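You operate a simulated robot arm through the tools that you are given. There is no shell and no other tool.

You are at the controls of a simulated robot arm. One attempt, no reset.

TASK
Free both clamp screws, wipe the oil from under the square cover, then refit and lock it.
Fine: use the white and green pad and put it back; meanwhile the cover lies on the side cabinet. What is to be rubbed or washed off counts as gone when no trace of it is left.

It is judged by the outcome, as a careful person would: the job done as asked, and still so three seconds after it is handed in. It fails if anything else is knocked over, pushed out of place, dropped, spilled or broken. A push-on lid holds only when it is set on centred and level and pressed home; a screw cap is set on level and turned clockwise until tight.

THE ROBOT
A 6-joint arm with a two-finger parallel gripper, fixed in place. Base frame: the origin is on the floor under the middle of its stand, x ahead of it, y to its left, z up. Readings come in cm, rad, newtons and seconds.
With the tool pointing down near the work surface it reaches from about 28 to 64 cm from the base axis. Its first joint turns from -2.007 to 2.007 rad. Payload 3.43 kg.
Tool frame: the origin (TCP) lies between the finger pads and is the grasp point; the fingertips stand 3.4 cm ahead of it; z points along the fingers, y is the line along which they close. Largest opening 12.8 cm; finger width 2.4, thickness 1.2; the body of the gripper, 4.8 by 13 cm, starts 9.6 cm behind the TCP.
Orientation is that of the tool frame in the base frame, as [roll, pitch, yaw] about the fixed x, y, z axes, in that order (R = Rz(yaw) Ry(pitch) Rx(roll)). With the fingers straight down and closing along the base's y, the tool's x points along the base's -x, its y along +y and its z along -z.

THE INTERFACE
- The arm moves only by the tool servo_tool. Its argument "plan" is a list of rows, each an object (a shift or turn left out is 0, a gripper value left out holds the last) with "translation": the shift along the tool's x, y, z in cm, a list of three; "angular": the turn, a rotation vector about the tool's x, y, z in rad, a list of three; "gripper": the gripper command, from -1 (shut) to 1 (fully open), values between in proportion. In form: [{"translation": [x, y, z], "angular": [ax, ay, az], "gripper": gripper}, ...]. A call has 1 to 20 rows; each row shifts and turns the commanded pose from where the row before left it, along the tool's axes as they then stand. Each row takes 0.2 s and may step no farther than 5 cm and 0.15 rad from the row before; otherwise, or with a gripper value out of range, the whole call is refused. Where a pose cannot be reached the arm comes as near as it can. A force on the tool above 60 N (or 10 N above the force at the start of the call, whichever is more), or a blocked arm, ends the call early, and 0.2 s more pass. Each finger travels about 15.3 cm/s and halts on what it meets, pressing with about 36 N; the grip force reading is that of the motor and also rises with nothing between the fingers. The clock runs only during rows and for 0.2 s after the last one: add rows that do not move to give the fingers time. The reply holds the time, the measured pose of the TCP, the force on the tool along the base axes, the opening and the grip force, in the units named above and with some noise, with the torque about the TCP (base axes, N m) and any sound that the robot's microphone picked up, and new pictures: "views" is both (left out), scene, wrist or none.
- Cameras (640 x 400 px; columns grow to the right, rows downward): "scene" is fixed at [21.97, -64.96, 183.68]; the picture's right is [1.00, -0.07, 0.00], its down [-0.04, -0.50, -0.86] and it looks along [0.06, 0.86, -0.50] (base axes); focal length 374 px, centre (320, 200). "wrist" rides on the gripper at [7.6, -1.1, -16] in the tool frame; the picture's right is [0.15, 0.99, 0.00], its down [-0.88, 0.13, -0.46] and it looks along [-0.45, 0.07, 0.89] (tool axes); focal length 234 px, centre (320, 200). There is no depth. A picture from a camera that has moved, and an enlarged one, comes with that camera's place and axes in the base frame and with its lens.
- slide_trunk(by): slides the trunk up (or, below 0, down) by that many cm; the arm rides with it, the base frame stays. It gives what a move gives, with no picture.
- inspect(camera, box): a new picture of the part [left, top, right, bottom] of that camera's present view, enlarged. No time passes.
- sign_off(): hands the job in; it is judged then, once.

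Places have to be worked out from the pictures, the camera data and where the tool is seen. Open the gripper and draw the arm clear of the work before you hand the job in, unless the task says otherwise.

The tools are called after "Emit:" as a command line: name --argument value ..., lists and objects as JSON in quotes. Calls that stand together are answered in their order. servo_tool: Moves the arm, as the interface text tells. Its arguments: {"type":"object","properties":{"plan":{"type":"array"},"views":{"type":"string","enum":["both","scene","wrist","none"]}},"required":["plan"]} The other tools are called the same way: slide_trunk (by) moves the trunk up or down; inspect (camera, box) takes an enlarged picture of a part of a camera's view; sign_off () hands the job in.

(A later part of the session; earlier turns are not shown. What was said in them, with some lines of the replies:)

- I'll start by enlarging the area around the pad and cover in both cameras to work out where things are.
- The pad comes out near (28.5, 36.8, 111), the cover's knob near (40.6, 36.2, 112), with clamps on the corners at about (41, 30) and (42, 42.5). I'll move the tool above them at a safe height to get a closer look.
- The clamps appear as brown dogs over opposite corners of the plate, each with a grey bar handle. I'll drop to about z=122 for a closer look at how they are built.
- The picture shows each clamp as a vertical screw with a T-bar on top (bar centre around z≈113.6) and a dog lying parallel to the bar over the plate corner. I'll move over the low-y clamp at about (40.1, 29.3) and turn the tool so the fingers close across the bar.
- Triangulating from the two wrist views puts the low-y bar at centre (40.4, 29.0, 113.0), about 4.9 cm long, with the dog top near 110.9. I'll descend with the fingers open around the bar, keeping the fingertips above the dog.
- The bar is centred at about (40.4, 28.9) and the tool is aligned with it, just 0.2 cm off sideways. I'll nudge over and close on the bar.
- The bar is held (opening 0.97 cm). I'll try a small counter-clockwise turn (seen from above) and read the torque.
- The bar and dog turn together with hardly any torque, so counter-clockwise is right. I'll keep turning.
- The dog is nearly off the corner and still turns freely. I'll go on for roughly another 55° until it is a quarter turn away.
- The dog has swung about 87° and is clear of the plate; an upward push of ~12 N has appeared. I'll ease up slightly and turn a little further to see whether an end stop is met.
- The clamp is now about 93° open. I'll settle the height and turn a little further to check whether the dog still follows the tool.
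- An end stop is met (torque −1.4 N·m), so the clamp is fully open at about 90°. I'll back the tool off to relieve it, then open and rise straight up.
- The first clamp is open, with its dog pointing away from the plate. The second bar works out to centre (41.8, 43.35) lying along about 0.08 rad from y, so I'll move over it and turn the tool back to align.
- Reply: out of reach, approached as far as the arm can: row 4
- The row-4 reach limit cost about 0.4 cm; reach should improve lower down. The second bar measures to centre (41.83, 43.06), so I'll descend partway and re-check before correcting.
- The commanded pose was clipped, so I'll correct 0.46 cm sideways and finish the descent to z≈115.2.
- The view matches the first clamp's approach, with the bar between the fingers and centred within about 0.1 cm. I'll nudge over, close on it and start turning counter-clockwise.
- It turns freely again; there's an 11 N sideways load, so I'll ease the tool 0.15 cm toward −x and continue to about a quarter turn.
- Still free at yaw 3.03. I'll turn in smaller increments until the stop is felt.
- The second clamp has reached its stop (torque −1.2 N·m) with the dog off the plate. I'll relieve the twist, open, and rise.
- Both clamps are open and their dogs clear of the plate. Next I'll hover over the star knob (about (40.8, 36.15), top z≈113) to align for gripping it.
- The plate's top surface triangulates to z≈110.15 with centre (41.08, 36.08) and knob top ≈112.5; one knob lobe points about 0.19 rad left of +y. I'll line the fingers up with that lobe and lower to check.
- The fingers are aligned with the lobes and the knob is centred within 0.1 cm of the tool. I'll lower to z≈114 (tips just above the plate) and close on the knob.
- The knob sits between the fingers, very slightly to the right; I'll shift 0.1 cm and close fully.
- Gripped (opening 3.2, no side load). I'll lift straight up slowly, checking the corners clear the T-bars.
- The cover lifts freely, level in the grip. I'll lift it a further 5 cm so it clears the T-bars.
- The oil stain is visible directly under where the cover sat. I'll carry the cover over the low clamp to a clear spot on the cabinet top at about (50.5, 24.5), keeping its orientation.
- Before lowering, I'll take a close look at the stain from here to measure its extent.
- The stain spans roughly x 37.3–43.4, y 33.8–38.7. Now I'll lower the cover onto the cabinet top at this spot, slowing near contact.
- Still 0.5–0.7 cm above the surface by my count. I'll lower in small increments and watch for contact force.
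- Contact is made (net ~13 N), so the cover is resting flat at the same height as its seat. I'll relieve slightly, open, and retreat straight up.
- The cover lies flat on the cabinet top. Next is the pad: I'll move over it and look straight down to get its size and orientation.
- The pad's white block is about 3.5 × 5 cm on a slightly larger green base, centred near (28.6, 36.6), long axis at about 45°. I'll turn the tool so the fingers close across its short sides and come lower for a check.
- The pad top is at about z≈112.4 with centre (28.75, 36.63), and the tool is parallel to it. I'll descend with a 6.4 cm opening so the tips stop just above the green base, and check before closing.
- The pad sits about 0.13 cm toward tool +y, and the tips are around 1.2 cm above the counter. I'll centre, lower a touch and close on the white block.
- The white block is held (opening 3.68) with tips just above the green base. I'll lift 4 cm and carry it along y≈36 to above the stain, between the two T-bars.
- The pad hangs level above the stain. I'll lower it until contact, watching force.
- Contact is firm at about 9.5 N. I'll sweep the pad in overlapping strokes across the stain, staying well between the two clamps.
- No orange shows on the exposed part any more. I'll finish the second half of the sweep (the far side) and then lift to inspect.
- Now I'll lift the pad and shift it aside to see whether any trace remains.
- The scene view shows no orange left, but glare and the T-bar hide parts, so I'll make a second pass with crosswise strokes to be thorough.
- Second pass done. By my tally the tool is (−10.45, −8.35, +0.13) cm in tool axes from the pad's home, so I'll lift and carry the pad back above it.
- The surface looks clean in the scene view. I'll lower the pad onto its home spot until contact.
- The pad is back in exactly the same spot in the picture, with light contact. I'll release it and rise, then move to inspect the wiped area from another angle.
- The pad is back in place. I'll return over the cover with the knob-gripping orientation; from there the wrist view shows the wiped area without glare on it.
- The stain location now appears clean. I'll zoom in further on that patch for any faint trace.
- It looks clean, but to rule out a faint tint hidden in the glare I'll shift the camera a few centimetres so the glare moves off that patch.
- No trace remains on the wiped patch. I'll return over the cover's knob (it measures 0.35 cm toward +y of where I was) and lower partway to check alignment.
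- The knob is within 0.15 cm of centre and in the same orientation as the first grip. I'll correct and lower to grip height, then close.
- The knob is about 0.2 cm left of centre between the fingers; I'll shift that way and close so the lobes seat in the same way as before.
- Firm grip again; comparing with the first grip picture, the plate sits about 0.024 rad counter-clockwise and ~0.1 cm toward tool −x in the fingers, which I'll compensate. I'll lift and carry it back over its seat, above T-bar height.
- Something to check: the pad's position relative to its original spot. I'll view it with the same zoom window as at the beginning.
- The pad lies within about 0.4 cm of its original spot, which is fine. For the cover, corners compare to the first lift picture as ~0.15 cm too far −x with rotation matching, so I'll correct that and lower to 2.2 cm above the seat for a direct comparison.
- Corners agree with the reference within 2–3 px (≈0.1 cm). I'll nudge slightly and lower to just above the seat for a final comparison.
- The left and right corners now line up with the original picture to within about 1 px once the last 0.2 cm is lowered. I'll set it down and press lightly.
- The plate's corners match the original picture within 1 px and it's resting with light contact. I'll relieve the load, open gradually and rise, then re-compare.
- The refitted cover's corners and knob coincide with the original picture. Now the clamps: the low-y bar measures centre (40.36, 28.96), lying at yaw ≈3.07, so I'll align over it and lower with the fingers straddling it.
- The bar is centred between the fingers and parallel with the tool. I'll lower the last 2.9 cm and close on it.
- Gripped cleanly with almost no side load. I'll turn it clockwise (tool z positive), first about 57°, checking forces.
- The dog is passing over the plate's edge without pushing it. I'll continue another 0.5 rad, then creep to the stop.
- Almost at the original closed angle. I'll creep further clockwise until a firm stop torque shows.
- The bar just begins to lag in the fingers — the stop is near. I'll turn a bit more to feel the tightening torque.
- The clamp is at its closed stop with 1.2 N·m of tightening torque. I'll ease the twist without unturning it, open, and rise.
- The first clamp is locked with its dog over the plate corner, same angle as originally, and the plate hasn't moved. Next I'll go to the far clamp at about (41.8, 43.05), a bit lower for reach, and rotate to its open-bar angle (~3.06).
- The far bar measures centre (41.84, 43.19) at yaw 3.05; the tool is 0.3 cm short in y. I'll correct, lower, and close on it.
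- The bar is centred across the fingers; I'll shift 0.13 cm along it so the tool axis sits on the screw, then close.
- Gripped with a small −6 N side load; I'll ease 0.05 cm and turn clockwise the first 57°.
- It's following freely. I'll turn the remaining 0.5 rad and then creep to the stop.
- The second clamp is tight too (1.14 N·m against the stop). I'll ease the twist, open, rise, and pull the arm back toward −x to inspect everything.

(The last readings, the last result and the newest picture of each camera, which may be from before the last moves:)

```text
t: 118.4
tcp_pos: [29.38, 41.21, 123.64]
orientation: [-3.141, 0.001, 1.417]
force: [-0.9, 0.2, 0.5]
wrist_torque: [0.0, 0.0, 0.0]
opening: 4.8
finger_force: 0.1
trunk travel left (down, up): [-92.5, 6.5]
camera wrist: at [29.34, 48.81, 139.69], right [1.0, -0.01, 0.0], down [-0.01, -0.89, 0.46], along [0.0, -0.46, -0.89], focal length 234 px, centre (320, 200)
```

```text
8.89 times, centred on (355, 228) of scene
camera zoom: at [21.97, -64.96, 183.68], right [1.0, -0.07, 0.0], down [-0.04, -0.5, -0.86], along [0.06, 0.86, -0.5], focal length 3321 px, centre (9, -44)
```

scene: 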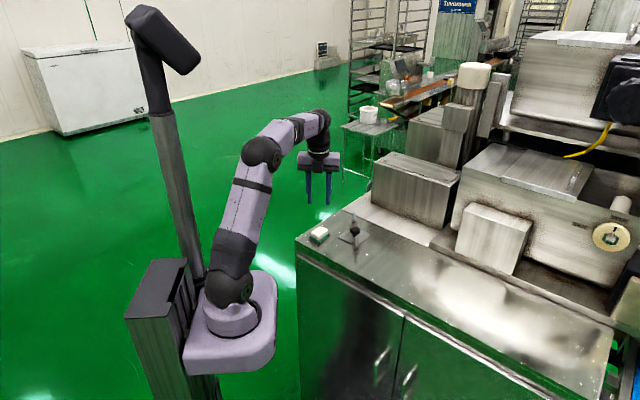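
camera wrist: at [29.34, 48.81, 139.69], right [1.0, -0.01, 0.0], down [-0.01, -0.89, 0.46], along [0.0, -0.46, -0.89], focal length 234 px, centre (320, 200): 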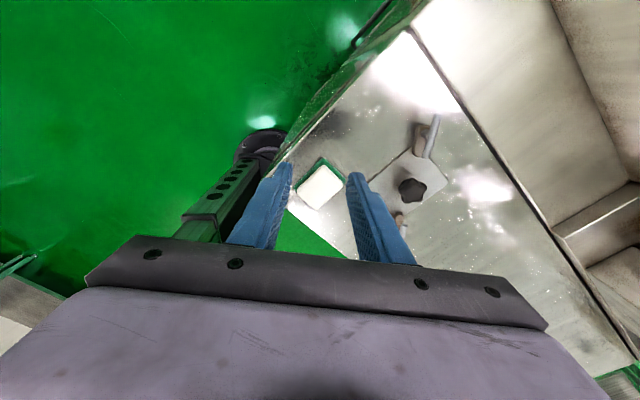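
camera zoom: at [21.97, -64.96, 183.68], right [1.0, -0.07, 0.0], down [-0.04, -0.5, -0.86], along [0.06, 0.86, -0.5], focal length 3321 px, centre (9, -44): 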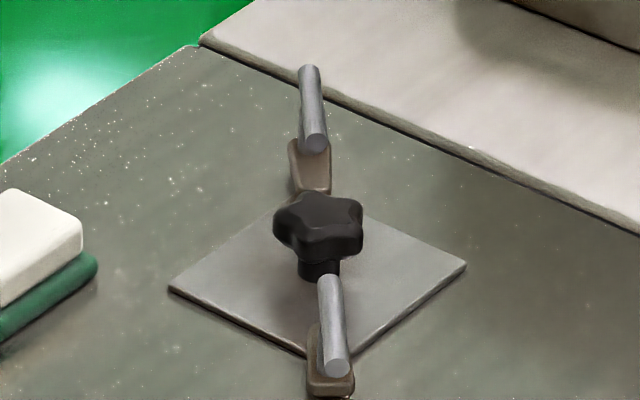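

Both bars, the plate and the knob coincide with the very first picture: the cover is refitted and locked, the surface is clean, and the pad is back. I'll open the gripper and draw the arm clear up and away.

Emit:
servo_tool --plan '[{"translation": [0, 0, -3], "gripper": 0.5}, {"translation": [-1.5, -1.8, -3]}, {"translation": [-2.2, -2.2, -2.5]}, {"translation": [-2.2, -2.2, -2]}, {"translation": [-2.2, -2.2, -1]}, {"translation": [-2.2, -2.2, -1]}, {"translation": [0, 0, 0], "gripper": 1}, {"translation": [0, 0, 0]}]' --views "both"

Emit:
inspect --camera "scene" --box '[290, 200, 410, 275]'

```text
t: 120.2
tcp_pos: [16.91, 32.34, 136.32]
orientation: [3.141, -0.001, 1.417]
force: [-1.0, -0.2, -0.4]
wrist_torque: [0.02, 0.03, 0.05]
opening: 12.8
finger_force: 0.0
trunk travel left (down, up): [-92.5, 6.5]
camera wrist: at [17.02, 39.98, 152.24], right [1.0, -0.01, 0.0], down [-0.01, -0.89, 0.45], along [0.0, -0.45, -0.89], focal length 234 px, centre (320, 200)
```

scene: 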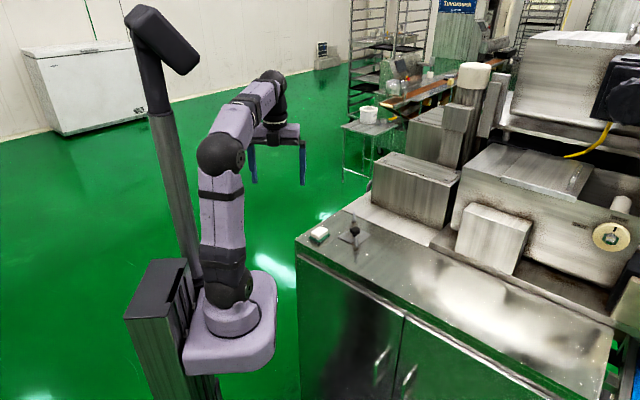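
wrist: 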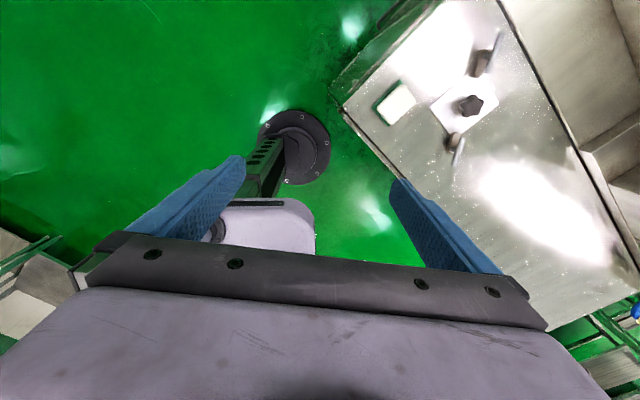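

```text
5.33 times, centred on (350, 238) of scene
camera zoom: at [21.97, -64.96, 183.68], right [1.0, -0.07, 0.0], down [-0.04, -0.5, -0.86], along [0.06, 0.86, -0.5], focal length 1993 px, centre (160, 0)
```

zoom: 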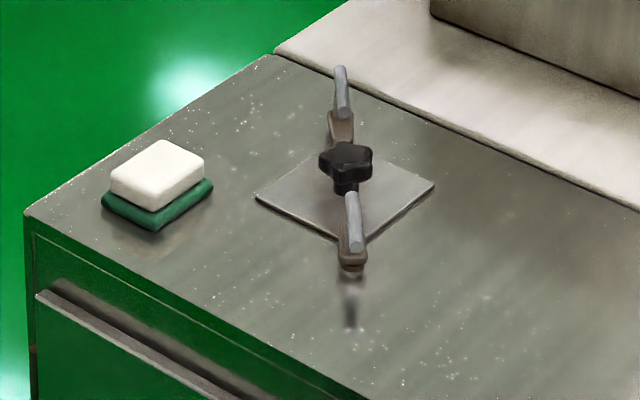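

The arm is clear with the gripper open, and the final view matches the starting picture, apart from the pad sitting about 0.4 cm off its original spot. The cover is clamped and the oil is gone, so I'm handing the job in.

Emit:
sign_off

```text
The job is handed in.
```

The job is done and handed in. The cover is back on its seat with both clamps locked, and the oil under it is gone.

- **Clamps:** both turned counter-clockwise to their open stops. At the end I turned them clockwise to their closed stops, with about 1.2 N·m of torque on each.
- **Wiping:** I went over the stain twice with the white and green pad, the second time crosswise. Views from two angles afterwards showed no trace of oil.
- **Cover:** it lay on the cabinet top while I wiped. I took the green-doored cabinet to be the side cabinet, as it was the only one within reach. Refitted, its corners line up with the starting picture to within a pixel or so.
- **Pad:** it is back on its spot, but about 0.4 cm off where it started, because it shifted as the fingers let go. I left it there.

Nothing else was moved or knocked. The arm is clear of the work with the gripper open.
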